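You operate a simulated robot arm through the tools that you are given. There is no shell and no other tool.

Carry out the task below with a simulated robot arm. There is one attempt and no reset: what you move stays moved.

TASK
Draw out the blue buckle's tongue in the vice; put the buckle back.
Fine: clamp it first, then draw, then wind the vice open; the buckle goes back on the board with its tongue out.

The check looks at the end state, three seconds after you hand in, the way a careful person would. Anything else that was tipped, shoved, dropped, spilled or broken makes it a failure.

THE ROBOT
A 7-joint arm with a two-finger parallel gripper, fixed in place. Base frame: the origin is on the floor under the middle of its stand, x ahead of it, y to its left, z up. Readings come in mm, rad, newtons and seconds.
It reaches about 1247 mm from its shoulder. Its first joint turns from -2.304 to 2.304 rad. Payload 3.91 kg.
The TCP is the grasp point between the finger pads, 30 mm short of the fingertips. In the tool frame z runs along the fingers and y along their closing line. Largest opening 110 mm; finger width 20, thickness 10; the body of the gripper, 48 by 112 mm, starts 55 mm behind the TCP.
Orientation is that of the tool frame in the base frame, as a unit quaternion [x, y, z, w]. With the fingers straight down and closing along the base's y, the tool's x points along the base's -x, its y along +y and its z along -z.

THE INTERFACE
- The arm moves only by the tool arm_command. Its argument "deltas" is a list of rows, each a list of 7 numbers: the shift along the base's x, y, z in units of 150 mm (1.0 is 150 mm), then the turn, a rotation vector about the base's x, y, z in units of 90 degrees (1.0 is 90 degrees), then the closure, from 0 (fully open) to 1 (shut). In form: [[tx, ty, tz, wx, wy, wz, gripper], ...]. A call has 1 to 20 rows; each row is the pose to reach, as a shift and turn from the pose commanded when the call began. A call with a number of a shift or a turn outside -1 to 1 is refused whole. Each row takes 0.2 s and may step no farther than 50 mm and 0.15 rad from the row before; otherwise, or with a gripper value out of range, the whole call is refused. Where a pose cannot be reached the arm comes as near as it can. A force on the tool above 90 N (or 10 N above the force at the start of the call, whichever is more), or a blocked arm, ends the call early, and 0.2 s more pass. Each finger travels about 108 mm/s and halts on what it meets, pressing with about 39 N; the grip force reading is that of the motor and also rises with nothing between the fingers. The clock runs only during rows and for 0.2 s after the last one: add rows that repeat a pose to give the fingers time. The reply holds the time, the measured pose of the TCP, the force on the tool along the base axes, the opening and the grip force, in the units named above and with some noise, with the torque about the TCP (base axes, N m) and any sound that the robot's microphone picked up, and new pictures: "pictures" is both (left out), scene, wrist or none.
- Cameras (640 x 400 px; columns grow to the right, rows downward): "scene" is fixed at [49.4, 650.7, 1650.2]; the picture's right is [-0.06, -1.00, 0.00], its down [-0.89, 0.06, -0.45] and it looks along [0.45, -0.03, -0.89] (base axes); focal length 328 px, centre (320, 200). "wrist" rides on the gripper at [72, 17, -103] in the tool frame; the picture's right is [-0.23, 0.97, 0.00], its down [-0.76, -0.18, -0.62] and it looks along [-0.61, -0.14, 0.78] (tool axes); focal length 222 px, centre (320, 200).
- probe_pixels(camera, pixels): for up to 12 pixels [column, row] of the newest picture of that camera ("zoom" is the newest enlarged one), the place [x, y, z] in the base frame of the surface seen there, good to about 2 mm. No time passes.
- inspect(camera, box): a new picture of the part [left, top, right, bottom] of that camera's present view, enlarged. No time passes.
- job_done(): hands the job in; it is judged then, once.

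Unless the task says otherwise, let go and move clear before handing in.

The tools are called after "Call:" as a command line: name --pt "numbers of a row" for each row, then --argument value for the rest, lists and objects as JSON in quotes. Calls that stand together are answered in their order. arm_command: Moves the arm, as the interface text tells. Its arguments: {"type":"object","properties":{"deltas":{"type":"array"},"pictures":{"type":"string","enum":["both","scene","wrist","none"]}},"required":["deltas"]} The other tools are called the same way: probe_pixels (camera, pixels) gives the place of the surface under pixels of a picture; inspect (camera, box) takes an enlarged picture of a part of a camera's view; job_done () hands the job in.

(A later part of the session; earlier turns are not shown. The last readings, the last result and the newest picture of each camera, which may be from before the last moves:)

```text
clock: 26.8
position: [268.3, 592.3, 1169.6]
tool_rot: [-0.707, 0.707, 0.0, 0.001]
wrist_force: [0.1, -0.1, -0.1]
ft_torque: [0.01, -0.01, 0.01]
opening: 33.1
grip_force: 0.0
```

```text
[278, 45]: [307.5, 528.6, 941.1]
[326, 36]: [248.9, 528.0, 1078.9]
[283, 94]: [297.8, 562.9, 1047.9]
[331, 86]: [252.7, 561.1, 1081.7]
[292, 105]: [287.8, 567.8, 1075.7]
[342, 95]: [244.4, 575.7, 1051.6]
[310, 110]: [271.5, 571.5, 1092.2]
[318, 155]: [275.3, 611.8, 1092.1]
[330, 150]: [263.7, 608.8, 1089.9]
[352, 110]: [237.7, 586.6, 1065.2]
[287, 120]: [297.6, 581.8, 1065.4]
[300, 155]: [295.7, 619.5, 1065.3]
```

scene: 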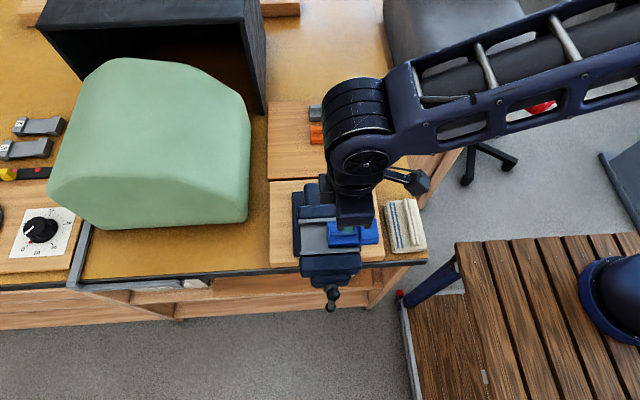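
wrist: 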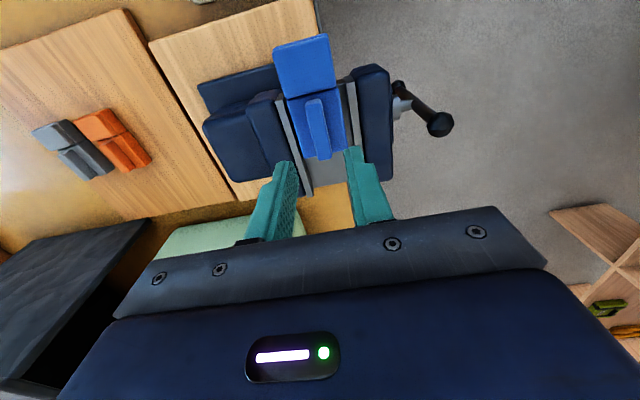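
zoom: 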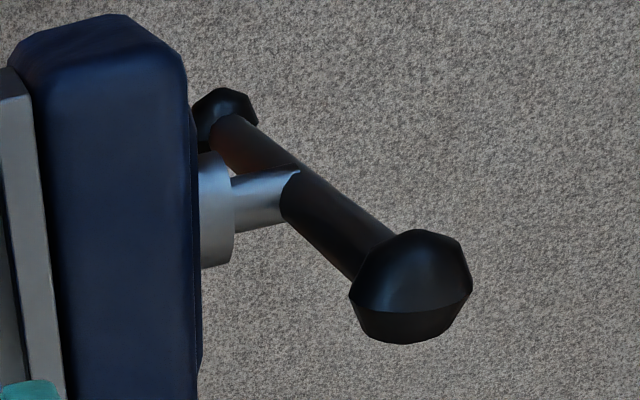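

The handle is a vertical bar (axis about x 157, y 620, z 1000, half-length 75) at the end of a thin shaft, with knobs. My plan is to poke the closed fingers in along +x beside the bar and orbit them around the screw axis. First I check what lies around there.

Call:
probe_pixels --camera "scene" --pixels '[[600, 280], [560, 330], [460, 250], [420, 330], [610, 330], [405, 300], [300, 350], [245, 150], [408, 240], [40, 230], [150, 320], [470, 180]]'

Call:
inspect --camera "scene" --box '[290, 210, 390, 275]'

```text
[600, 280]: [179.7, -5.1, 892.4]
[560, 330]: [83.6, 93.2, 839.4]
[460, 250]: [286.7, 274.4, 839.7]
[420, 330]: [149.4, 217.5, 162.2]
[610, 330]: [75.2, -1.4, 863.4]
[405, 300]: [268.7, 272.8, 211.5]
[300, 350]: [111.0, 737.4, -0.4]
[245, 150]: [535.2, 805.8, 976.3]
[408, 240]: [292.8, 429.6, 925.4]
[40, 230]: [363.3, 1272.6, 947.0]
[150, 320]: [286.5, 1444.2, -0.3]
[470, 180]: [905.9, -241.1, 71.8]
```

```text
6.15 times, centred on (340, 242) of scene
```

zoom: 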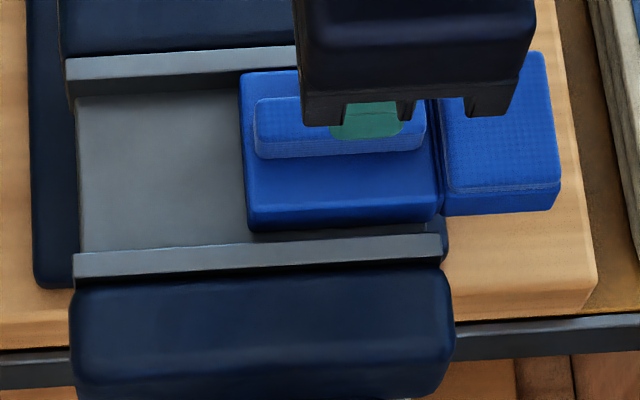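

The buckle sits squarely between the plates with its tongue beyond the jaw ends. I will close the fingers, rise, back off in −x, and tilt the tool to point along +x.

Call:
arm_command --pt "0 0 0.2 0 0 0 0.8" --pt "-0.1 0 0.4 0 -0.08 0 0.9" --pt "-0.2 0 0.45 0 -0.17 0 1.0" --pt "-0.3 0 0.5 0 -0.26 0 1.0" --pt "-0.4 0 0.5 0 -0.35 0 1.0" --pt "-0.5 0 0.5 0 -0.44 0 1.0" --pt "-0.6 0 0.5 0 -0.53 0 1.0" --pt "-0.7 0 0.5 0 -0.62 0 1.0" --pt "-0.8 0 0.5 0 -0.71 0 1.0" --pt "-0.85 0 0.5 0 -0.8 0 1.0" --pt "-0.9 0 0.5 0 -0.89 0 1.0" --pt "-0.95 0 0.5 0 -0.96 0 1.0" --pt "-1.0 0 0.5 0 -1.0 0 1.0"

```text
clock: 29.6
position: [119.0, 591.9, 1246.2]
tool_rot: [-0.499, 0.5, -0.5, 0.501]
wrist_force: [-0.1, -0.3, -0.4]
ft_torque: [0.02, 0.03, -0.01]
opening: 0.0
grip_force: 37.7
```

scene: 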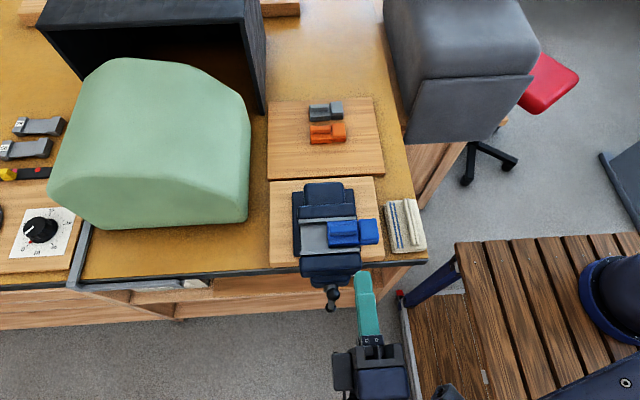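
wrist: 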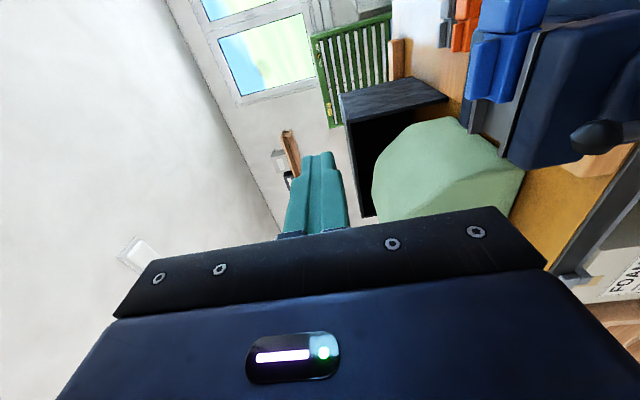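

The tool now points along +x at (119, 592, 1246), and the scene shows the buckle in the vice with its tongue hanging past the jaw ends (368,232). I will drop to the start of the orbit, staying back in x.

Call:
arm_command --pt "-0.05 0.1 -0.15 0 0 0 1.0" --pt "-0.1 0.2 -0.3 0 0 0 1.0" --pt "-0.15 0.3 -0.45 0 0 0 1.0" --pt "-0.2 0.4 -0.6 0 0 0 1.0" --pt "-0.2 0.4 -0.8 0 0 0 1.0" --pt "-0.2 0.4 -1.0 0 0 0 1.0"

```text
clock: 31.0
position: [89.5, 652.9, 1095.4]
tool_rot: [-0.499, 0.501, -0.499, 0.5]
wrist_force: [-0.1, 0.7, -0.4]
ft_torque: [-0.03, 0.03, 0.01]
opening: 0.0
grip_force: 37.4
```

scene: 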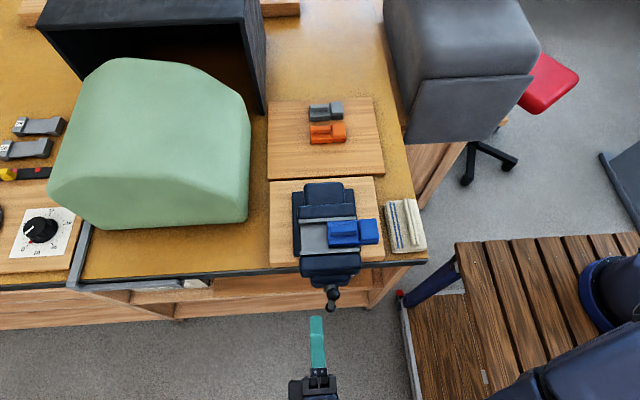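
wrist: 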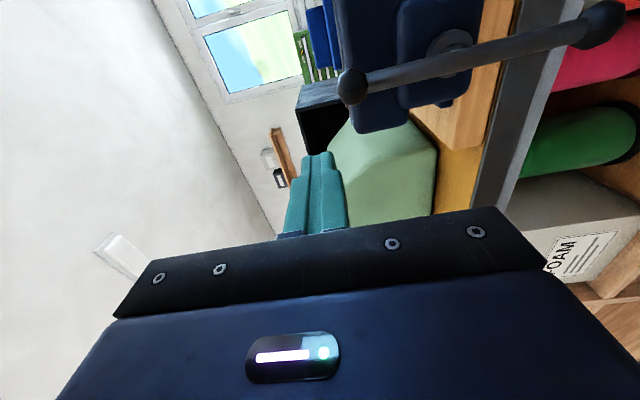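

The wrist picture now shows the bar end-on to the vice: knobs at (352,85) and (600,25), hub at (450,60). I will probe these for the axis.

Call:
inspect --camera "wrist" --box '[320, 0, 640, 200]'

```text
2.00 times, centred on (480, 100) of wrist
```

zoom: 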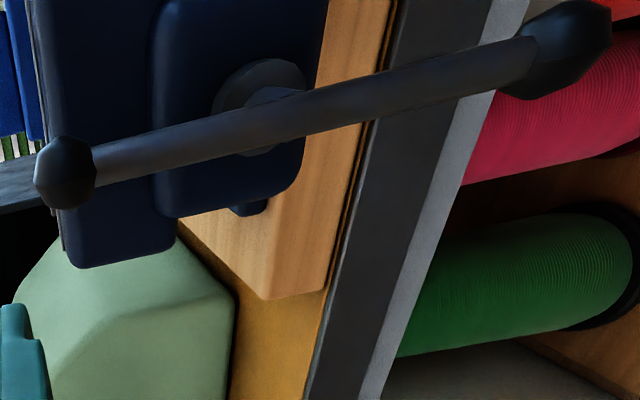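

Call:
probe_pixels --camera "zoom" --pixels '[[65, 170], [40, 185], [92, 165], [150, 150], [265, 118], [400, 88], [520, 60], [560, 50], [603, 30], [265, 75], [220, 110], [240, 152]]'

Call:
probe_pixels --camera "zoom" --pixels '[[150, 175], [150, 130], [270, 140], [270, 95], [400, 70], [400, 110], [60, 205], [65, 140], [290, 70], [100, 60], [170, 200], [60, 40]]'

```text
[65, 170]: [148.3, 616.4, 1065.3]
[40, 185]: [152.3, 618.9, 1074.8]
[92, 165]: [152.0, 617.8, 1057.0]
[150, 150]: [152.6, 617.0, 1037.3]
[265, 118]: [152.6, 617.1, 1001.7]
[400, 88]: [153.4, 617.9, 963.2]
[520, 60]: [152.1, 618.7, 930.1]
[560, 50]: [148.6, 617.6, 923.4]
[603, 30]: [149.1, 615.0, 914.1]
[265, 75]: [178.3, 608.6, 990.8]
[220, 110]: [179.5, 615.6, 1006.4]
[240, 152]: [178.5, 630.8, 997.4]
```

```text
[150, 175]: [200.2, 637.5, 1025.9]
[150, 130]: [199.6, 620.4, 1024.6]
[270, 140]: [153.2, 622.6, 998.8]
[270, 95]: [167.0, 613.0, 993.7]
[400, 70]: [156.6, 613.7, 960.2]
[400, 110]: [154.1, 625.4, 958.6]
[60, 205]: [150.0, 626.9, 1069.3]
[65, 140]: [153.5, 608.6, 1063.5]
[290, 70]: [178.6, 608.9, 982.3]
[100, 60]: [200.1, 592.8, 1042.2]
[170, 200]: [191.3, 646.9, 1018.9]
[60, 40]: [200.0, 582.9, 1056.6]
```

The bar's front surface is at x≈152.5, its axis about (159, 619.5, 993), and the collar face is at x≈178.5. I will drop to the start point left of the upper bar half and advance the closed fingertips past the bar.

Call:
arm_command --pt "0 0 -0.2 0 0 0 1.0" --pt "0 0 -0.43 0 0 0 1.0" --pt "0.15 0 -0.43 0 0 0 1.0" --pt "0.3 0 -0.43 0 0 0 1.0" --pt "0.363 0 -0.43 0 0 0 1.0"

```text
clock: 32.2
position: [143.4, 651.4, 1031.2]
tool_rot: [0.5, -0.5, 0.5, -0.5]
wrist_force: [-0.7, 0.6, 0.0]
ft_torque: [-0.02, 0.0, 0.01]
opening: 0.2
grip_force: 37.5
```

scene: 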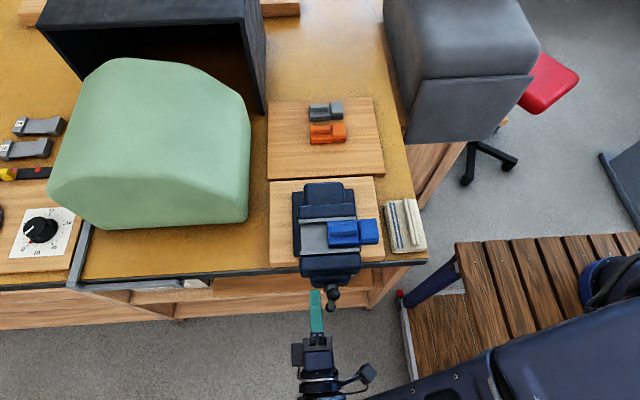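
wrist: 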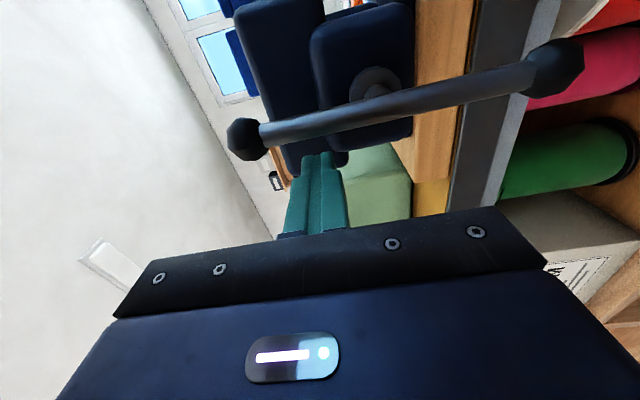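

The fingertips are past the bar on its +y side. I will sweep the peg around the axis from −40° to +30°, pushing the top of the handle towards −y (clockwise as seen from the front), and see how the vice responds.

Call:
arm_command --pt "0 -0.049 0.035 0 0 0 1.0" --pt "0 -0.101 0.06 0 0 0 1.0" --pt "0 -0.157 0.075 0 0 0 1.0" --pt "0 -0.215 0.08 0 0 0 1.0" --pt "0 -0.273 0.075 0 0 0 1.0" --pt "0 -0.329 0.06 0 0 0 1.0" --pt "0 -0.382 0.035 0 0 0 1.0"

```text
clock: 33.8
position: [142.6, 594.3, 1036.8]
tool_rot: [-0.5, 0.5, -0.5, 0.5]
wrist_force: [0.3, 0.5, 0.4]
ft_torque: [0.02, 0.01, 0.01]
opening: 0.0
grip_force: 37.5
```

scene: 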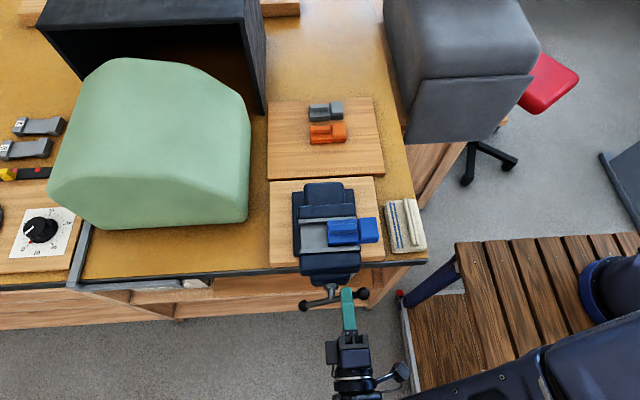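
wrist: 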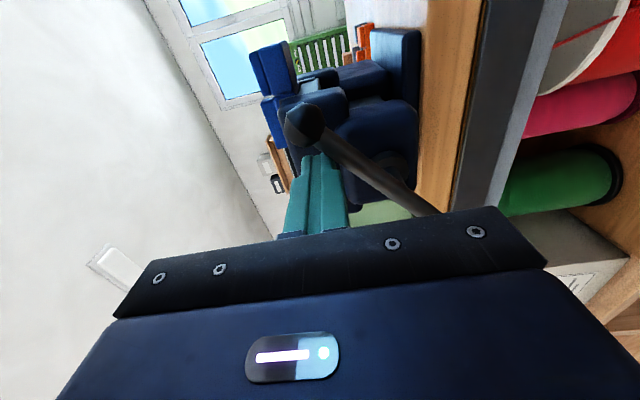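

The handle turned easily with little force; its ends are now at (304,306) and (362,293). I will check which way the jaw moved.

Call:
inspect --camera "scene" --box '[285, 200, 385, 315]'

```text
3.48 times, centred on (335, 258) of scene
```

zoom: 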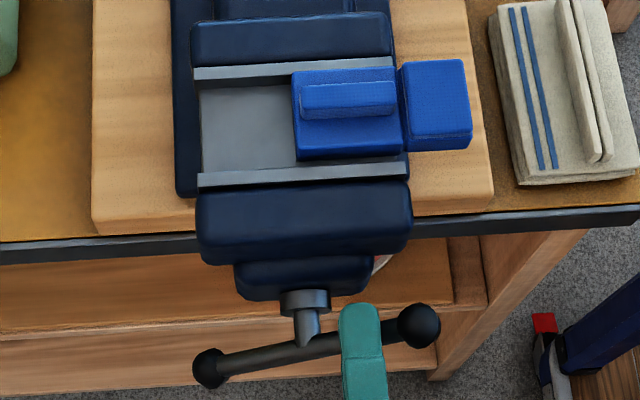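

Call:
probe_pixels --camera "zoom" --pixels '[[250, 165], [250, 172], [250, 178], [250, 185], [390, 168], [250, 74], [250, 85], [420, 325], [208, 368], [270, 355], [310, 335], [350, 155]]'

```text
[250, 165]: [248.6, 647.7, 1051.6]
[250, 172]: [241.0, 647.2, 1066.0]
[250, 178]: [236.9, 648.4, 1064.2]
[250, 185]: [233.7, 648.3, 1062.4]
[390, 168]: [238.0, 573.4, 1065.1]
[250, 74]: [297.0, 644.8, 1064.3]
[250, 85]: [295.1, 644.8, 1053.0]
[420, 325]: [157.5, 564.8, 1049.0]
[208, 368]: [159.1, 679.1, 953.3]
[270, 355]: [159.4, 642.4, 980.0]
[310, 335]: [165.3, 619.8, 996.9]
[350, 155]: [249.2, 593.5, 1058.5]
```

The bar has turned about 50° and the moving plate shifted roughly +3–4 mm toward the fixed jaw, so this direction closes. I will go on sweeping, easing forward slightly with the screw.

Call:
arm_command --pt "0.007 -0.047 -0.033 0 0 0 1.0" --pt "0.013 -0.089 -0.075 0 0 0 1.0" --pt "0.02 -0.122 -0.122 0 0 0 1.0" --pt "0.02 -0.147 -0.175 0 0 0 1.0" --pt "0.02 -0.161 -0.231 0 0 0 1.0"

Call:
inspect --camera "scene" --box '[285, 200, 385, 315]'

```text
clock: 35.0
position: [145.7, 571.2, 1001.4]
tool_rot: [-0.5, 0.501, -0.5, 0.499]
wrist_force: [0.2, -0.8, -0.6]
ft_torque: [-0.01, 0.0, 0.01]
opening: 0.0
grip_force: 37.5
```

scene: 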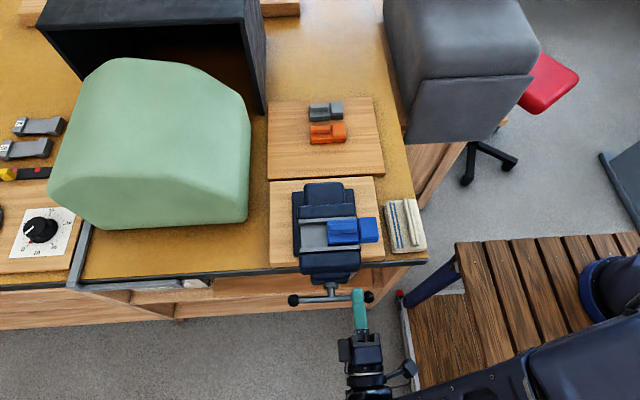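
wrist: 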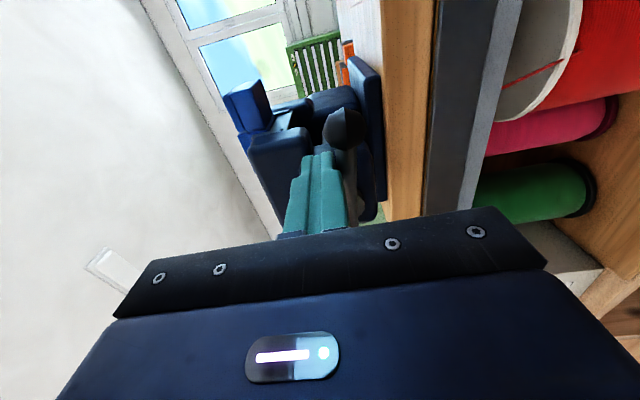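

```text
3.48 times, centred on (335, 258) of scene
```

zoom: 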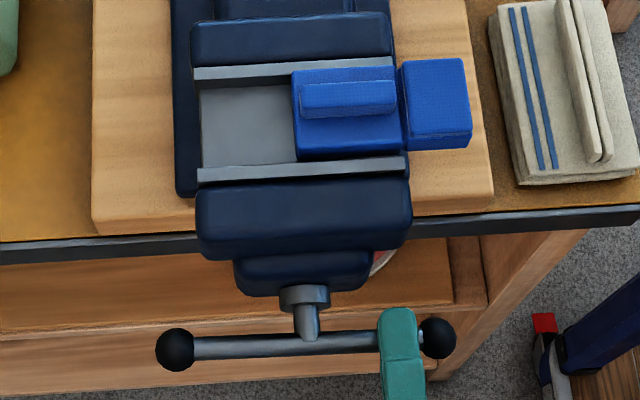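

The bar is now about horizontal and the plate has come nearly up to the buckle's front edge. I will continue the orbit another 50°, watching the force.

Call:
arm_command --pt "0.007 -0.005 -0.058 0 0 0 1.0" --pt "0.013 0 -0.116 0 0 0 1.0" --pt "0.02 0.015 -0.172 0 0 0 1.0" --pt "0.02 0.039 -0.225 0 0 0 1.0" --pt "0.02 0.073 -0.272 0 0 0 1.0"

Call:
inspect --camera "scene" --box '[285, 200, 385, 315]'

```text
clock: 36.2
position: [150.7, 582.0, 960.5]
tool_rot: [0.5, -0.5, 0.5, -0.5]
wrist_force: [0.8, -0.4, 0.1]
ft_torque: [-0.01, 0.04, -0.01]
opening: 0.2
grip_force: 37.6
```

scene: 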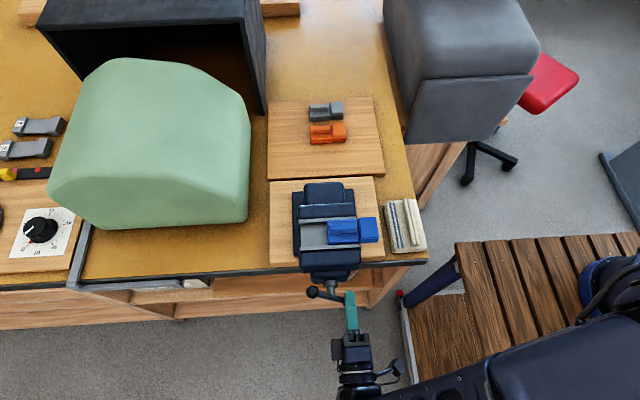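
wrist: 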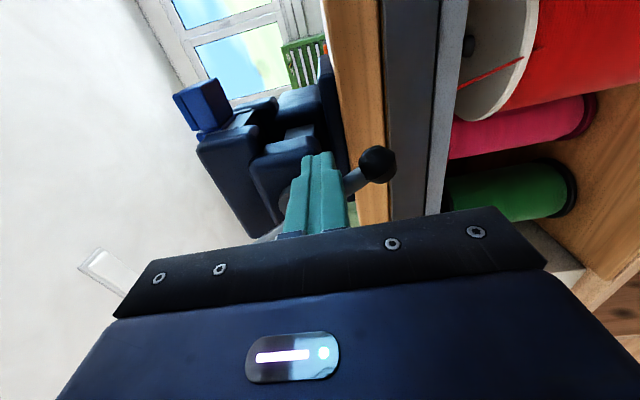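

```text
3.48 times, centred on (335, 258) of scene
```

zoom: 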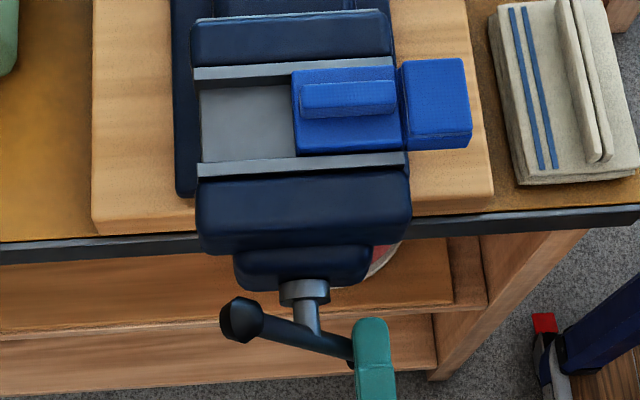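

The plate edge moved up further with no resistance. I will measure the plate and bar positions to gauge the remaining travel.

Call:
probe_pixels --camera "zoom" --pixels '[[230, 164], [230, 168], [230, 172], [350, 157], [350, 162], [350, 150], [240, 315], [300, 335], [305, 290], [230, 72], [320, 140], [310, 155]]'

Call:
inspect --camera "scene" --box '[300, 210, 390, 260]'

```text
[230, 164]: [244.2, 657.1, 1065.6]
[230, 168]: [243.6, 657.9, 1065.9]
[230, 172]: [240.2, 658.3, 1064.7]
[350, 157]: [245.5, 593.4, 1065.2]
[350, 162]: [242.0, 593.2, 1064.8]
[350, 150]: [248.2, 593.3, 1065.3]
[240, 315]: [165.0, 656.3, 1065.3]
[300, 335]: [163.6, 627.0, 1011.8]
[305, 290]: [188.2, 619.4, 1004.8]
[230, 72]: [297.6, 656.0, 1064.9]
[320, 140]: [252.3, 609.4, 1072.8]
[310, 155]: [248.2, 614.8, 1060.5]
```

```text
7.11 times, centred on (345, 235) of scene
```

zoom: 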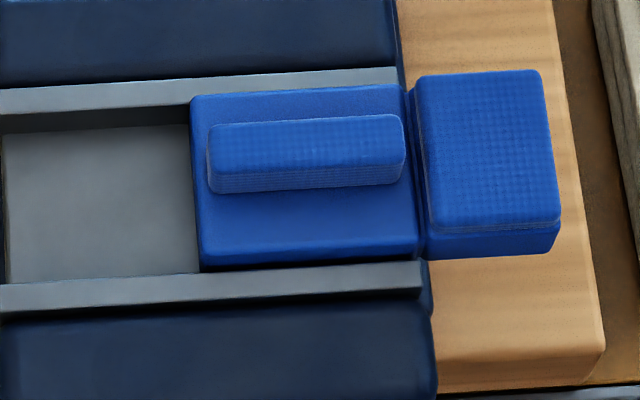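

The collar has moved about +7 mm over ~150° (≈17 mm per turn), and the plate is at x≈248, just meeting the buckle's front. I will go on more slowly, 30° at a time.

Call:
arm_command --pt "0.004 0.02 -0.021 0 0 0 1.0" --pt "0.008 0.041 -0.041 0 0 0 1.0" --pt "0.012 0.089 -0.075 0 0 0 1.0" --pt "0.016 0.141 -0.099 0 0 0 1.0"

Call:
inspect --camera "scene" --box '[300, 210, 390, 260]'

```text
clock: 37.2
position: [152.0, 603.0, 946.2]
tool_rot: [-0.499, 0.5, -0.5, 0.5]
wrist_force: [0.0, -0.1, -0.4]
ft_torque: [-0.03, 0.0, 0.01]
opening: 0.0
grip_force: 37.3
```

scene: 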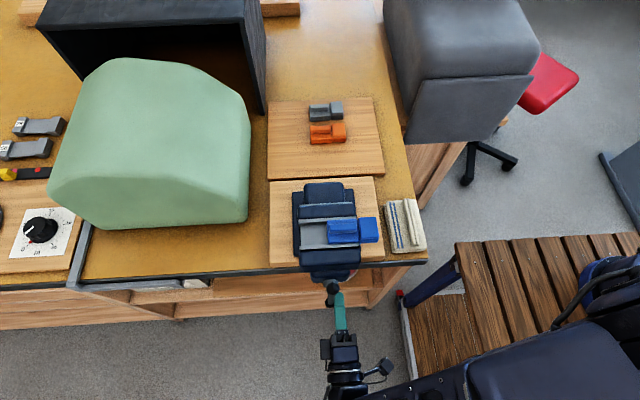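
wrist: 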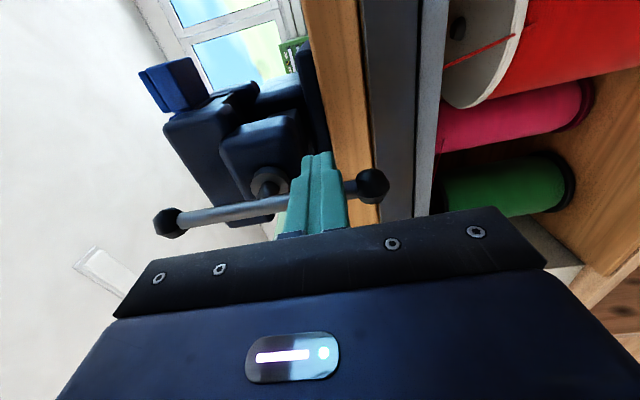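

```text
7.11 times, centred on (345, 235) of scene
```

zoom: 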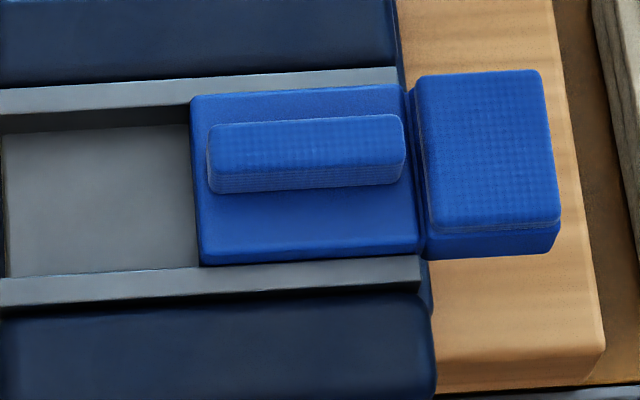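

Half a turn is done and the buckle hasn't shifted yet; the plate has nearly reached it. I will continue 30° more.

Call:
arm_command --pt "0.003 0.028 -0.009 0 0 0 1.0" --pt "0.006 0.056 -0.015 0 0 0 1.0" --pt "0.009 0.085 -0.019 0 0 0 1.0" --pt "0.012 0.114 -0.02 0 0 0 1.0" --pt "0.015 0.143 -0.019 0 0 0 1.0" --pt "0.015 0.172 -0.015 0 0 0 1.0" --pictures "scene"

Call:
inspect --camera "scene" --box '[300, 210, 390, 260]'

```text
clock: 38.6
position: [153.0, 626.7, 944.5]
tool_rot: [-0.499, 0.501, -0.501, 0.5]
wrist_force: [-0.8, -58.4, 12.0]
ft_torque: [0.65, -0.16, -0.88]
opening: 0.0
grip_force: 37.6
```

scene: 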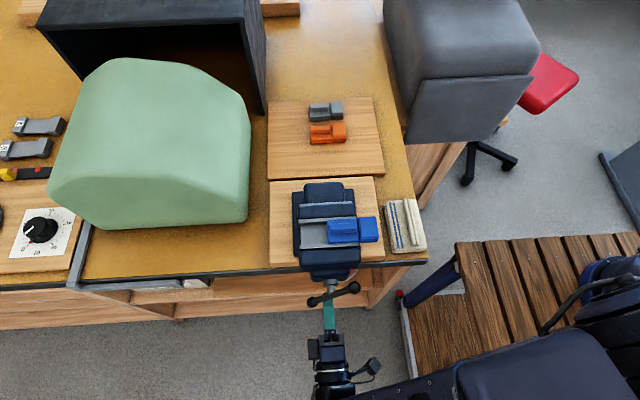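

```text
7.11 times, centred on (345, 235) of scene
```

zoom: 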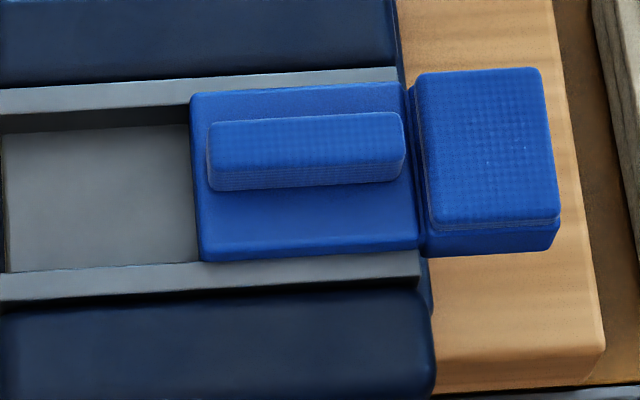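

The force jumped to −58 N at the bar (about 2.9 N·m), and the buckle has seated against the fixed jaw, so it is clamped. I will ease the peg back off the bar, withdraw in −x, and check that the vice holds.

Call:
arm_command --pt "0 -0.05 0 0 0 0 1.0" --pt "0 -0.12 0 0 0 0 1.0" --pt "-0.2 -0.12 0 0 0 0 1.0" --pt "-0.45 -0.12 0 0 0 0 1.0"

Call:
inspect --camera "scene" --box '[285, 200, 385, 315]'

```text
clock: 39.6
position: [86.0, 610.6, 945.2]
tool_rot: [-0.499, 0.5, -0.5, 0.501]
wrist_force: [0.9, 0.8, 0.8]
ft_torque: [0.02, 0.04, 0.0]
opening: 0.0
grip_force: 38.4
```

scene: 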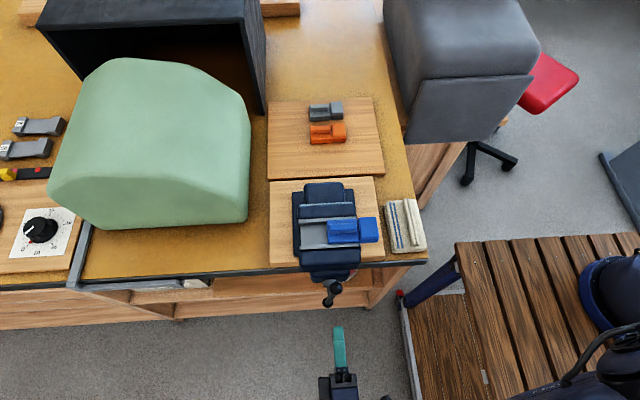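
wrist: 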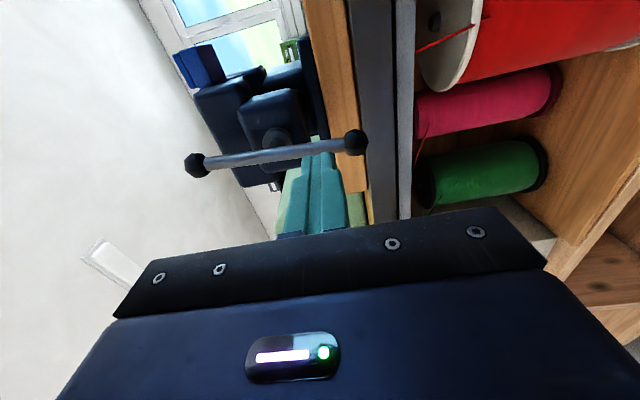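

```text
3.48 times, centred on (335, 258) of scene
```

zoom: 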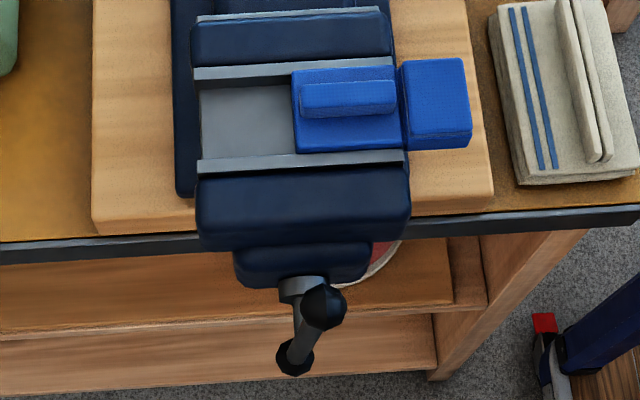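

The handle rests slightly past vertical after release, so it may have sprung back a little. I will measure the knobs and plate to judge whether the clamp is holding.

Call:
probe_pixels --camera "zoom" --pixels '[[323, 305], [295, 358], [305, 335], [305, 285], [230, 163], [230, 167], [350, 152], [350, 157], [350, 147], [230, 72], [345, 68], [230, 158]]'

Call:
probe_pixels --camera "wrist" --pixels '[[196, 165], [353, 142], [270, 153], [262, 120], [285, 130]]'

Call:
inspect --camera "scene" --box '[300, 210, 390, 260]'

```text
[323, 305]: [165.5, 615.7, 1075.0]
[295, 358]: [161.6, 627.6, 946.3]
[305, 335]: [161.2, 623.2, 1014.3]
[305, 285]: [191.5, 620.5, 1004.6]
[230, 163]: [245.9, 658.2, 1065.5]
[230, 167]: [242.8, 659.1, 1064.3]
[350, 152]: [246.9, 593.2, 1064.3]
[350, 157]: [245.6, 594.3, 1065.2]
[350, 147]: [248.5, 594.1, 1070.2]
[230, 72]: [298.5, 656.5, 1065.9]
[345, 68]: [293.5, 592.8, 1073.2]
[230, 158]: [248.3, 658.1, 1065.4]
```

```text
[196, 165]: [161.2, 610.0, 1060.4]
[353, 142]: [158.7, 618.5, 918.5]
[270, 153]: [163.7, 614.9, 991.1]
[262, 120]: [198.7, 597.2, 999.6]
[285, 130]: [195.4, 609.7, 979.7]
```

```text
7.11 times, centred on (345, 235) of scene
```

zoom: 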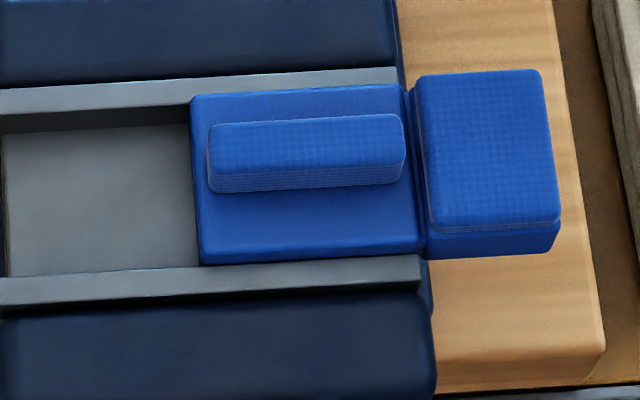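

The bar sits at about 186°, roughly where the peg left it, so I can't yet tell whether the screw holds by itself. I will re-engage the bar and tighten again in small steps, reading the force as it builds.

Call:
arm_command --pt "0.0 -0.1 0.035 0 0 0 1.0" --pt "0.2 -0.1 0.035 0 0 0 1.0" --pt "0.45 -0.1 0.035 0 0 0 1.0" --pt "0.45 -0.07 0.025 0 0 0 1.0" --pt "0.45 -0.02 0.0 0 0 0 1.0" --pt "0.45 0.02 0.0 0 0 0 1.0" --pt "0.45 0.04 0.0 0 0 0 1.0" --pictures "wrist"

```text
clock: 41.2
position: [154.6, 615.4, 944.7]
tool_rot: [-0.499, 0.501, -0.5, 0.5]
wrist_force: [1.9, -17.5, 4.5]
ft_torque: [0.22, -0.03, -0.26]
opening: 0.0
grip_force: 37.3
```

wrist: 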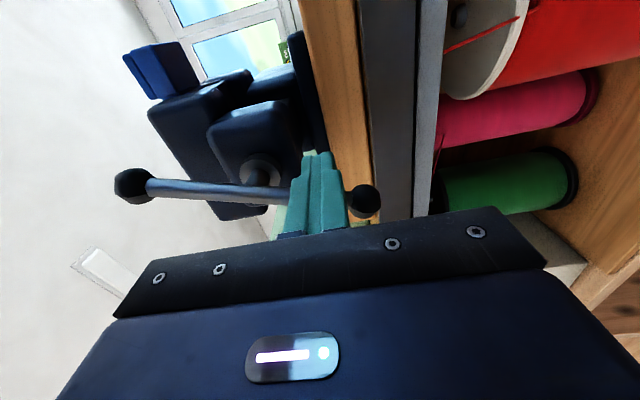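

Contact again: −17.5 N at y≈615. I will back off by 2 mm to see whether the bar springs back with the peg (no holding) or stays put (holding).

Call:
arm_command --pt "0 0.04 0 0 0 0 1.0" --pt "0 0.06 0 0 0 0 1.0" --pt "0 0.06 0 0 0 0 1.0" --pictures "none"

Call:
arm_command --pt "0 -0.007 0 0 0 0 1.0" --pt "0 -0.013 0 0 0 0 1.0" --pt "0 -0.013 0 0 0 0 1.0" --pictures "none"

Call:
arm_command --pt "0 -0.007 0 0 0 0 1.0" --pt "0 -0.013 0 0 0 0 1.0" --pt "0 -0.013 0 0 0 0 1.0" --pictures "none"

Call:
arm_command --pt "0 -0.007 0 0 0 0 1.0" --pt "0 -0.013 0 0 0 0 1.0" --pt "0 -0.013 0 0 0 0 1.0" --pictures "none"

```text
clock: 42.0
position: [154.3, 624.0, 944.6]
tool_rot: [-0.499, 0.501, -0.5, 0.5]
wrist_force: [5.1, -47.2, 9.9]
ft_torque: [0.49, -0.09, -0.7]
opening: 0.0
grip_force: 37.8
```

```text
clock: 42.8
position: [153.5, 623.2, 944.4]
tool_rot: [0.501, -0.5, 0.5, -0.5]
wrist_force: [9.4, -29.1, -4.9]
ft_torque: [0.25, 0.17, -0.48]
opening: 0.0
grip_force: 37.9
```

```text
clock: 43.6
position: [153.8, 622.4, 943.1]
tool_rot: [0.5, -0.5, 0.5, -0.499]
wrist_force: [8.4, -17.6, -17.0]
ft_torque: [0.03, 0.31, -0.35]
opening: 0.0
grip_force: 37.4
```

```text
clock: 44.4
position: [152.8, 619.0, 943.6]
tool_rot: [-0.5, 0.5, -0.5, 0.5]
wrist_force: [1.9, -12.3, -23.0]
ft_torque: [-0.08, 0.39, -0.18]
opening: 0.0
grip_force: 37.7
```

Call:
arm_command --pt "0 -0.007 0 0 0 0 1.0" --pt "0 -0.013 0 0 0 0 1.0" --pt "0 -0.013 0 0 0 0 1.0" --pictures "none"

Call:
arm_command --pt "0 -0.007 0 0 0 0 1.0" --pt "0 -0.013 0 0 0 0 1.0" --pt "0 -0.013 0 0 0 0 1.0" --pictures "both"

```text
clock: 45.2
position: [154.6, 618.0, 943.7]
tool_rot: [-0.5, 0.5, -0.5, 0.5]
wrist_force: [-5.1, -11.3, -17.4]
ft_torque: [-0.09, 0.19, -0.13]
opening: 0.1
grip_force: 37.4
```

```text
clock: 46.0
position: [153.3, 615.8, 943.7]
tool_rot: [0.5, -0.5, 0.5, -0.5]
wrist_force: [-4.1, -9.2, -9.8]
ft_torque: [-0.04, 0.1, -0.1]
opening: 0.0
grip_force: 37.7
```

scene: 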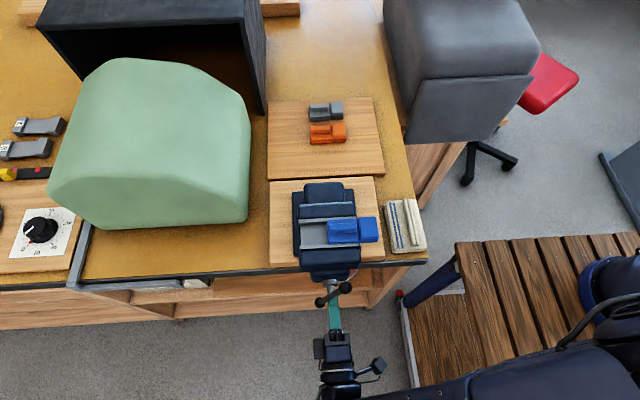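
wrist: 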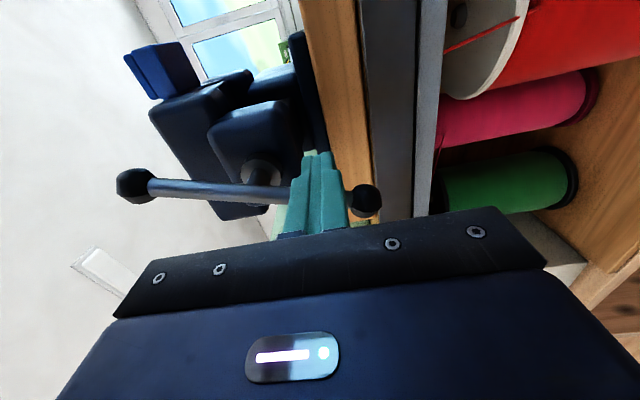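

On backing off, the force falls with hysteresis (about −9 N now vs −17.5 N when loading at the same spot), so screw friction does keep some clamp. I will finish releasing slowly and withdraw.

Call:
arm_command --pt "0 -0.007 0 0 0 0 1.0" --pt "0 -0.013 0 0 0 0 1.0" --pt "0 -0.02 0 0 0 0 1.0" --pt "0 -0.027 0 0 0 0 1.0" --pt "0 -0.033 0 0 0 0 1.0" --pt "0 -0.04 0 0 0 0 1.0" --pt "0 -0.04 0 0 0 0 1.0" --pictures "none"

Call:
arm_command --pt "0 -0.02 0 0 0 0 1.0" --pt "0 -0.06 0 0 0 0 1.0" --pt "0 -0.1 0 0 0 0 1.0" --pt "-0.15 -0.12 0 0 0 0 1.0" --pt "-0.4 -0.12 0 0 0 0 1.0"

Call:
inspect --camera "scene" --box '[300, 210, 390, 260]'

```text
clock: 47.6
position: [153.8, 610.3, 944.4]
tool_rot: [0.499, -0.5, 0.501, -0.5]
wrist_force: [0.1, -1.6, 0.3]
ft_torque: [0.0, 0.0, 0.0]
opening: 0.0
grip_force: 38.0
```

```text
clock: 48.8
position: [93.3, 591.3, 943.9]
tool_rot: [0.499, -0.5, 0.5, -0.5]
wrist_force: [0.3, -0.4, -0.3]
ft_torque: [0.02, 0.0, -0.01]
opening: 0.0
grip_force: 37.8
```

scene: 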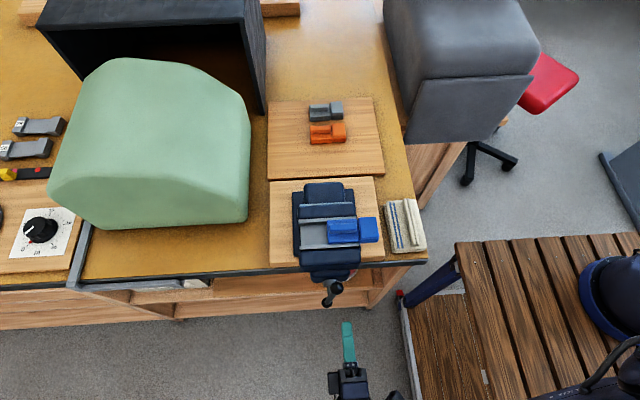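
wrist: 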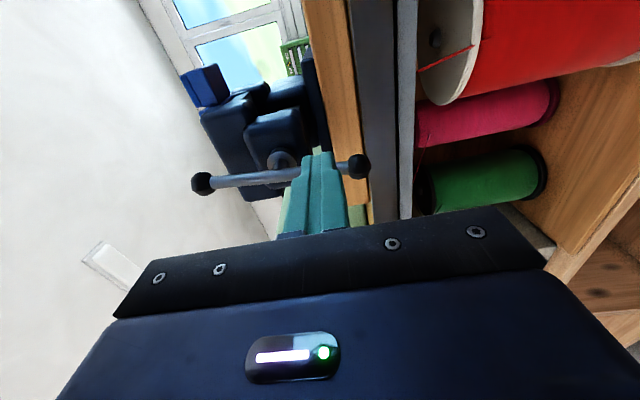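

```text
7.11 times, centred on (345, 235) of scene
```

zoom: 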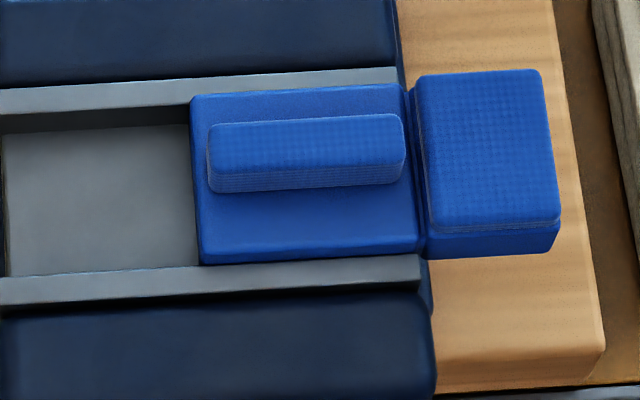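

The buckle is seated in the closed jaws and the handle stays near vertical. Now I will raise the arm clear, then turn the tool back down for the tongue.

Call:
arm_command --pt "-0.05 -0.05 0.2 0 0 0 1.0" --pt "-0.05 -0.1 0.5 0 0 0 1.0" --pt "-0.05 -0.1 0.8 0 0 0 1.0" --pt "-0.05 -0.1 1.0 0 0 0 1.0" --pictures "none"

Call:
arm_command --pt "0 0 0.25 0 0 0 1.0" --pt "0 0 0.5 0 0.08 0 0.9" --pt "0.1 0 0.75 0 0.17 0 0.8" --pt "0.2 0 0.9 0 0.26 0 0.6" --pt "0.3 0 1.0 0 0.35 0 0.45" --pt "0.4 0 1.0 0 0.44 0 0.45" --pt "0.5 0 1.0 0 0.53 0 0.45" --pt "0.6 -0.05 1.0 0 0.62 0 0.45" --pt "0.7 -0.1 1.0 0 0.71 0 0.45" --pt "0.8 -0.15 1.0 0 0.8 0 0.45" --pt "0.9 -0.2 1.0 0 0.89 0 0.45" --pt "1.0 -0.2 1.0 0 0.96 0 0.45" --pt "1.0 -0.2 1.0 0 1.0 0 0.45"

```text
clock: 49.8
position: [87.3, 576.9, 1094.6]
tool_rot: [-0.5, 0.5, -0.499, 0.501]
wrist_force: [-0.2, 0.7, 0.2]
ft_torque: [0.01, -0.02, -0.04]
opening: 0.1
grip_force: 37.6
```

```text
clock: 52.6
position: [237.1, 547.3, 1243.1]
tool_rot: [-0.707, 0.707, 0.0, -0.001]
wrist_force: [-0.6, 0.6, 1.3]
ft_torque: [-0.02, -0.01, 0.02]
opening: 60.5
grip_force: 0.1
```

scene: 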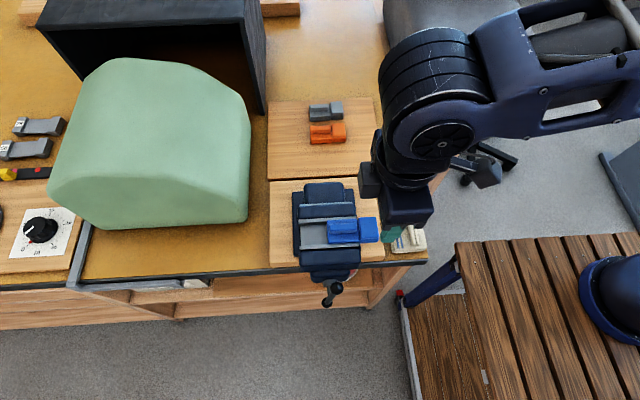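
wrist: 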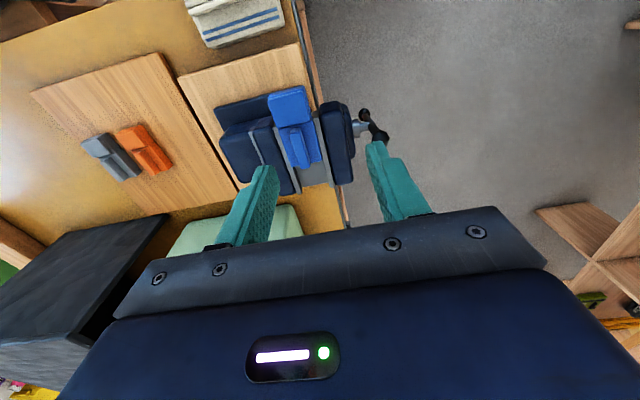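

The tool is down again with the fingers closing along x. I will measure the tongue in the vice from the scene camera.

Call:
inspect --camera "scene" --box '[310, 205, 390, 255]'

```text
8.00 times, centred on (350, 230) of scene
```

zoom: 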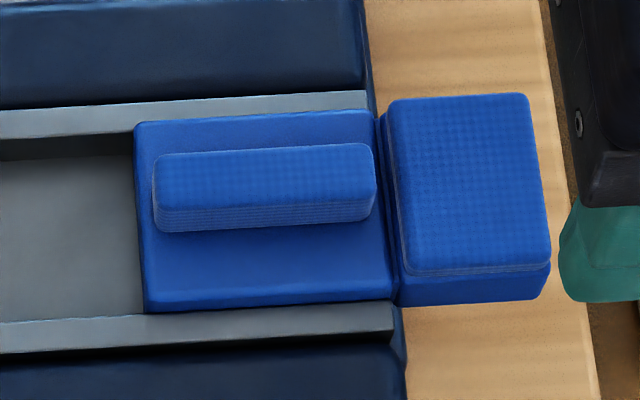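

Call:
probe_pixels --camera "zoom" --pixels '[[395, 108], [520, 100], [405, 262], [543, 250], [470, 180], [470, 290], [545, 280], [385, 180], [388, 280], [145, 135], [152, 290], [370, 118]]'

Call:
probe_pixels --camera "zoom" --pixels '[[200, 310], [200, 322], [385, 310], [300, 110], [300, 98], [50, 325], [50, 120], [160, 180], [370, 165], [270, 200], [270, 160], [400, 295]]'

```text
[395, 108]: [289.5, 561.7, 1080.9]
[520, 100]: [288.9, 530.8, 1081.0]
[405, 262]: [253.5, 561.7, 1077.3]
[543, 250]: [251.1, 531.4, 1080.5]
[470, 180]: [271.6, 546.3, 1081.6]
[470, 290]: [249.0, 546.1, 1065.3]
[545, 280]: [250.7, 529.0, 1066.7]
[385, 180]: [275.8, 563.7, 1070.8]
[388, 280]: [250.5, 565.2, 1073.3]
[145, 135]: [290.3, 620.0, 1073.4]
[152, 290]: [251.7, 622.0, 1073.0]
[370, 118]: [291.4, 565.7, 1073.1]
```

```text
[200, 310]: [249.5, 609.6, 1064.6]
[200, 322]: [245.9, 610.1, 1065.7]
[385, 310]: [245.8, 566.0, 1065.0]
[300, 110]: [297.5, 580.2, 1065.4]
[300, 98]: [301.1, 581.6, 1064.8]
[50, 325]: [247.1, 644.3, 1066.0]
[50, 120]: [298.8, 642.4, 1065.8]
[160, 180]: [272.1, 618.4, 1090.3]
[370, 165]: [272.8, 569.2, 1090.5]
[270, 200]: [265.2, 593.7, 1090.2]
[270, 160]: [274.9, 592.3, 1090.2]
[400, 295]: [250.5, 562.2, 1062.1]
```

The body now fills the jaws (x 250–292 between plates at ≈249.5 and 293.5), and the tongue is at x 250–290, y 529–562, top z 1081. I will come down over the tongue with the fingers open 60 mm.

Call:
arm_command --pt "0.1 -0.01 0 0 0 0 0.45" --pt "0.223 -0.01 -0.1 0 0 0 0.45" --pt "0.223 -0.01 -0.4 0 0 0 0.45" --pt "0.223 -0.01 -0.7 0 0 0 0.45" --pt "0.223 -0.01 -0.9 0 0 0 0.45" --pt "0.223 -0.01 -1.0 0 0 0 0.45"

```text
clock: 54.0
position: [269.2, 545.6, 1091.9]
tool_rot: [-0.707, 0.707, 0.0, 0.0]
wrist_force: [-0.9, -0.2, -0.2]
ft_torque: [0.02, -0.02, 0.0]
opening: 60.5
grip_force: 0.1
```

scene: 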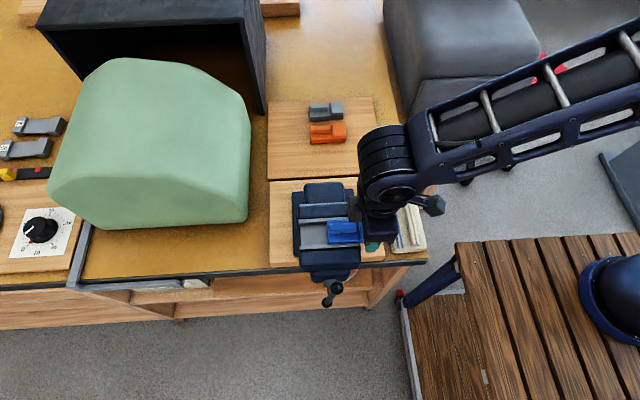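
wrist: 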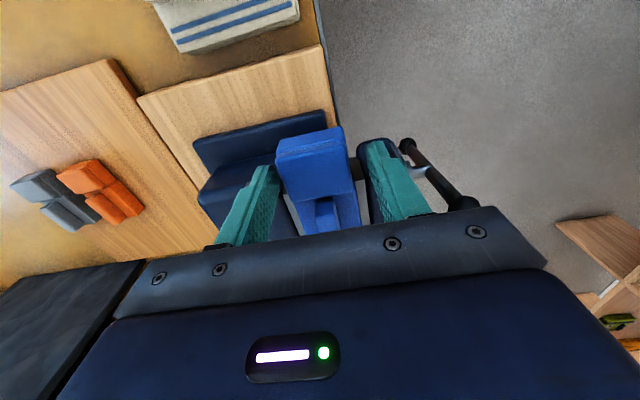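

The fingers straddle the tongue (310,160 in the wrist view). I will lower 17 mm more and close on it.

Call:
arm_command --pt "0.003 0 -0.06 0 0 0 0.45" --pt "0.003 0 -0.115 0 0 0 0.45" --pt "0.003 0 -0.115 0 0 0 0.6" --pt "0.003 0 -0.115 0 0 0 0.8" --pt "0.003 0 -0.115 0 0 0 1.0" --pt "0.003 0 -0.115 0 0 0 1.0" --pt "0.003 0 -0.115 0 0 0 1.0"

```text
clock: 55.6
position: [273.3, 546.5, 1076.6]
tool_rot: [-0.706, 0.708, 0.001, 0.0]
wrist_force: [24.8, -0.4, 2.6]
ft_torque: [0.08, -0.38, -0.28]
opening: 43.0
grip_force: 39.0
```

scene: 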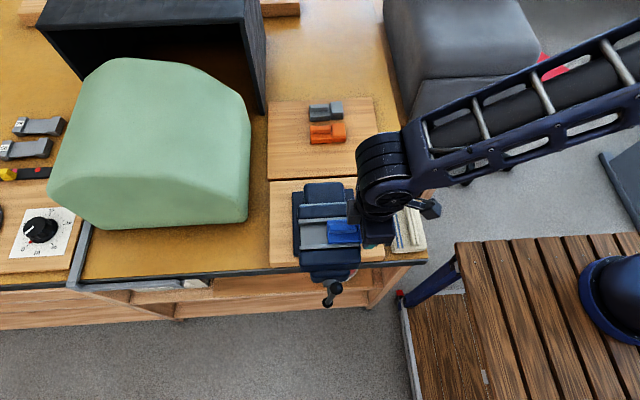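
wrist: 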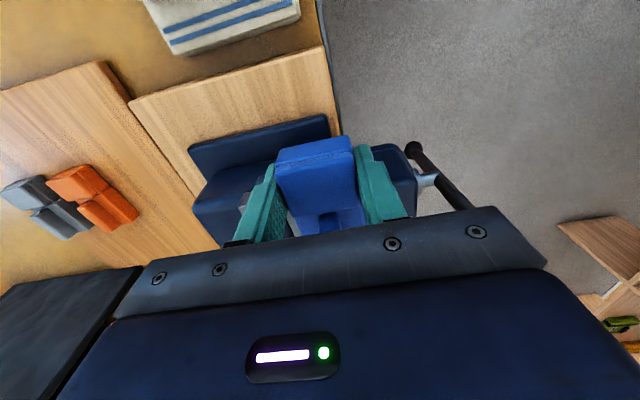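

The fingers hold the tongue (43 mm) but the tool feels +24.8 N in x, so I am ~3 mm off-centre. I will shift +x to relieve the side load before pulling.

Call:
arm_command --pt "0.01 0 0 0 0 0 1.0" --pt "0.02 0 0 0 0 0 1.0" --pt "0.02 0 0 0 0 0 1.0" --pictures "none"

```text
clock: 56.4
position: [272.8, 546.3, 1077.1]
tool_rot: [-0.706, 0.708, 0.001, 0.0]
wrist_force: [4.1, 0.1, 0.0]
ft_torque: [-0.07, -0.04, 0.1]
opening: 43.1
grip_force: 39.2
```

The side load is down to 4 N. Now I will draw gently in −y, 1.5 mm per row, and read the force.

Call:
arm_command --pt "0.003 -0.01 0 0 0 0 1.0" --pt "0.003 -0.02 0 0 0 0 1.0" --pt "0.003 -0.03 0 0 0 0 1.0" --pt "0.003 -0.04 0 0 0 0 1.0"

Call:
inspect --camera "scene" --box '[310, 205, 390, 255]'

```text
clock: 57.4
position: [272.5, 539.5, 1077.0]
tool_rot: [0.707, -0.707, 0.001, 0.001]
wrist_force: [-16.0, 0.4, -7.4]
ft_torque: [-0.34, 0.26, 0.3]
opening: 43.0
grip_force: 39.1
```

scene: 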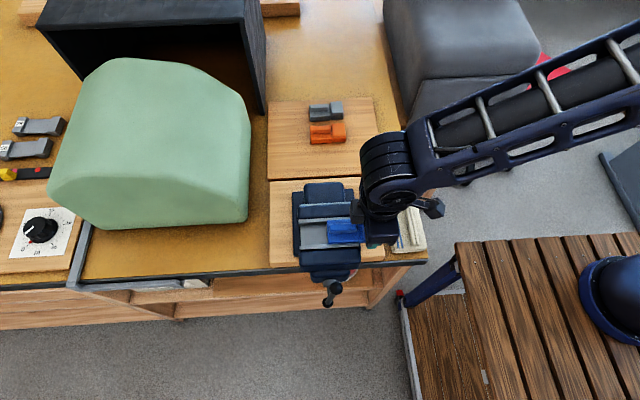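
wrist: 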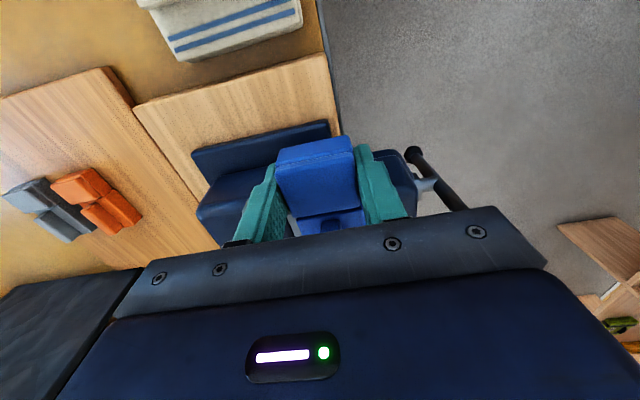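

```text
8.00 times, centred on (350, 230) of scene
```

zoom: 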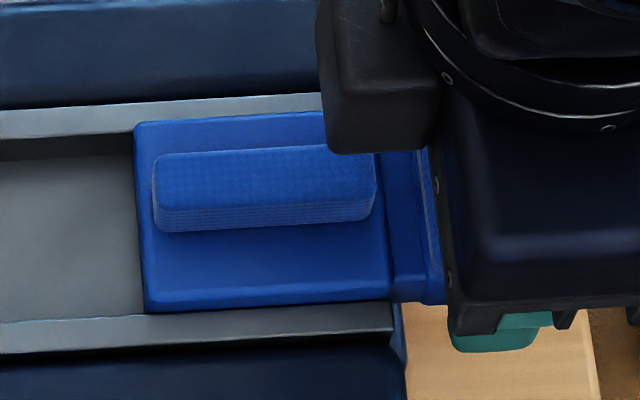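

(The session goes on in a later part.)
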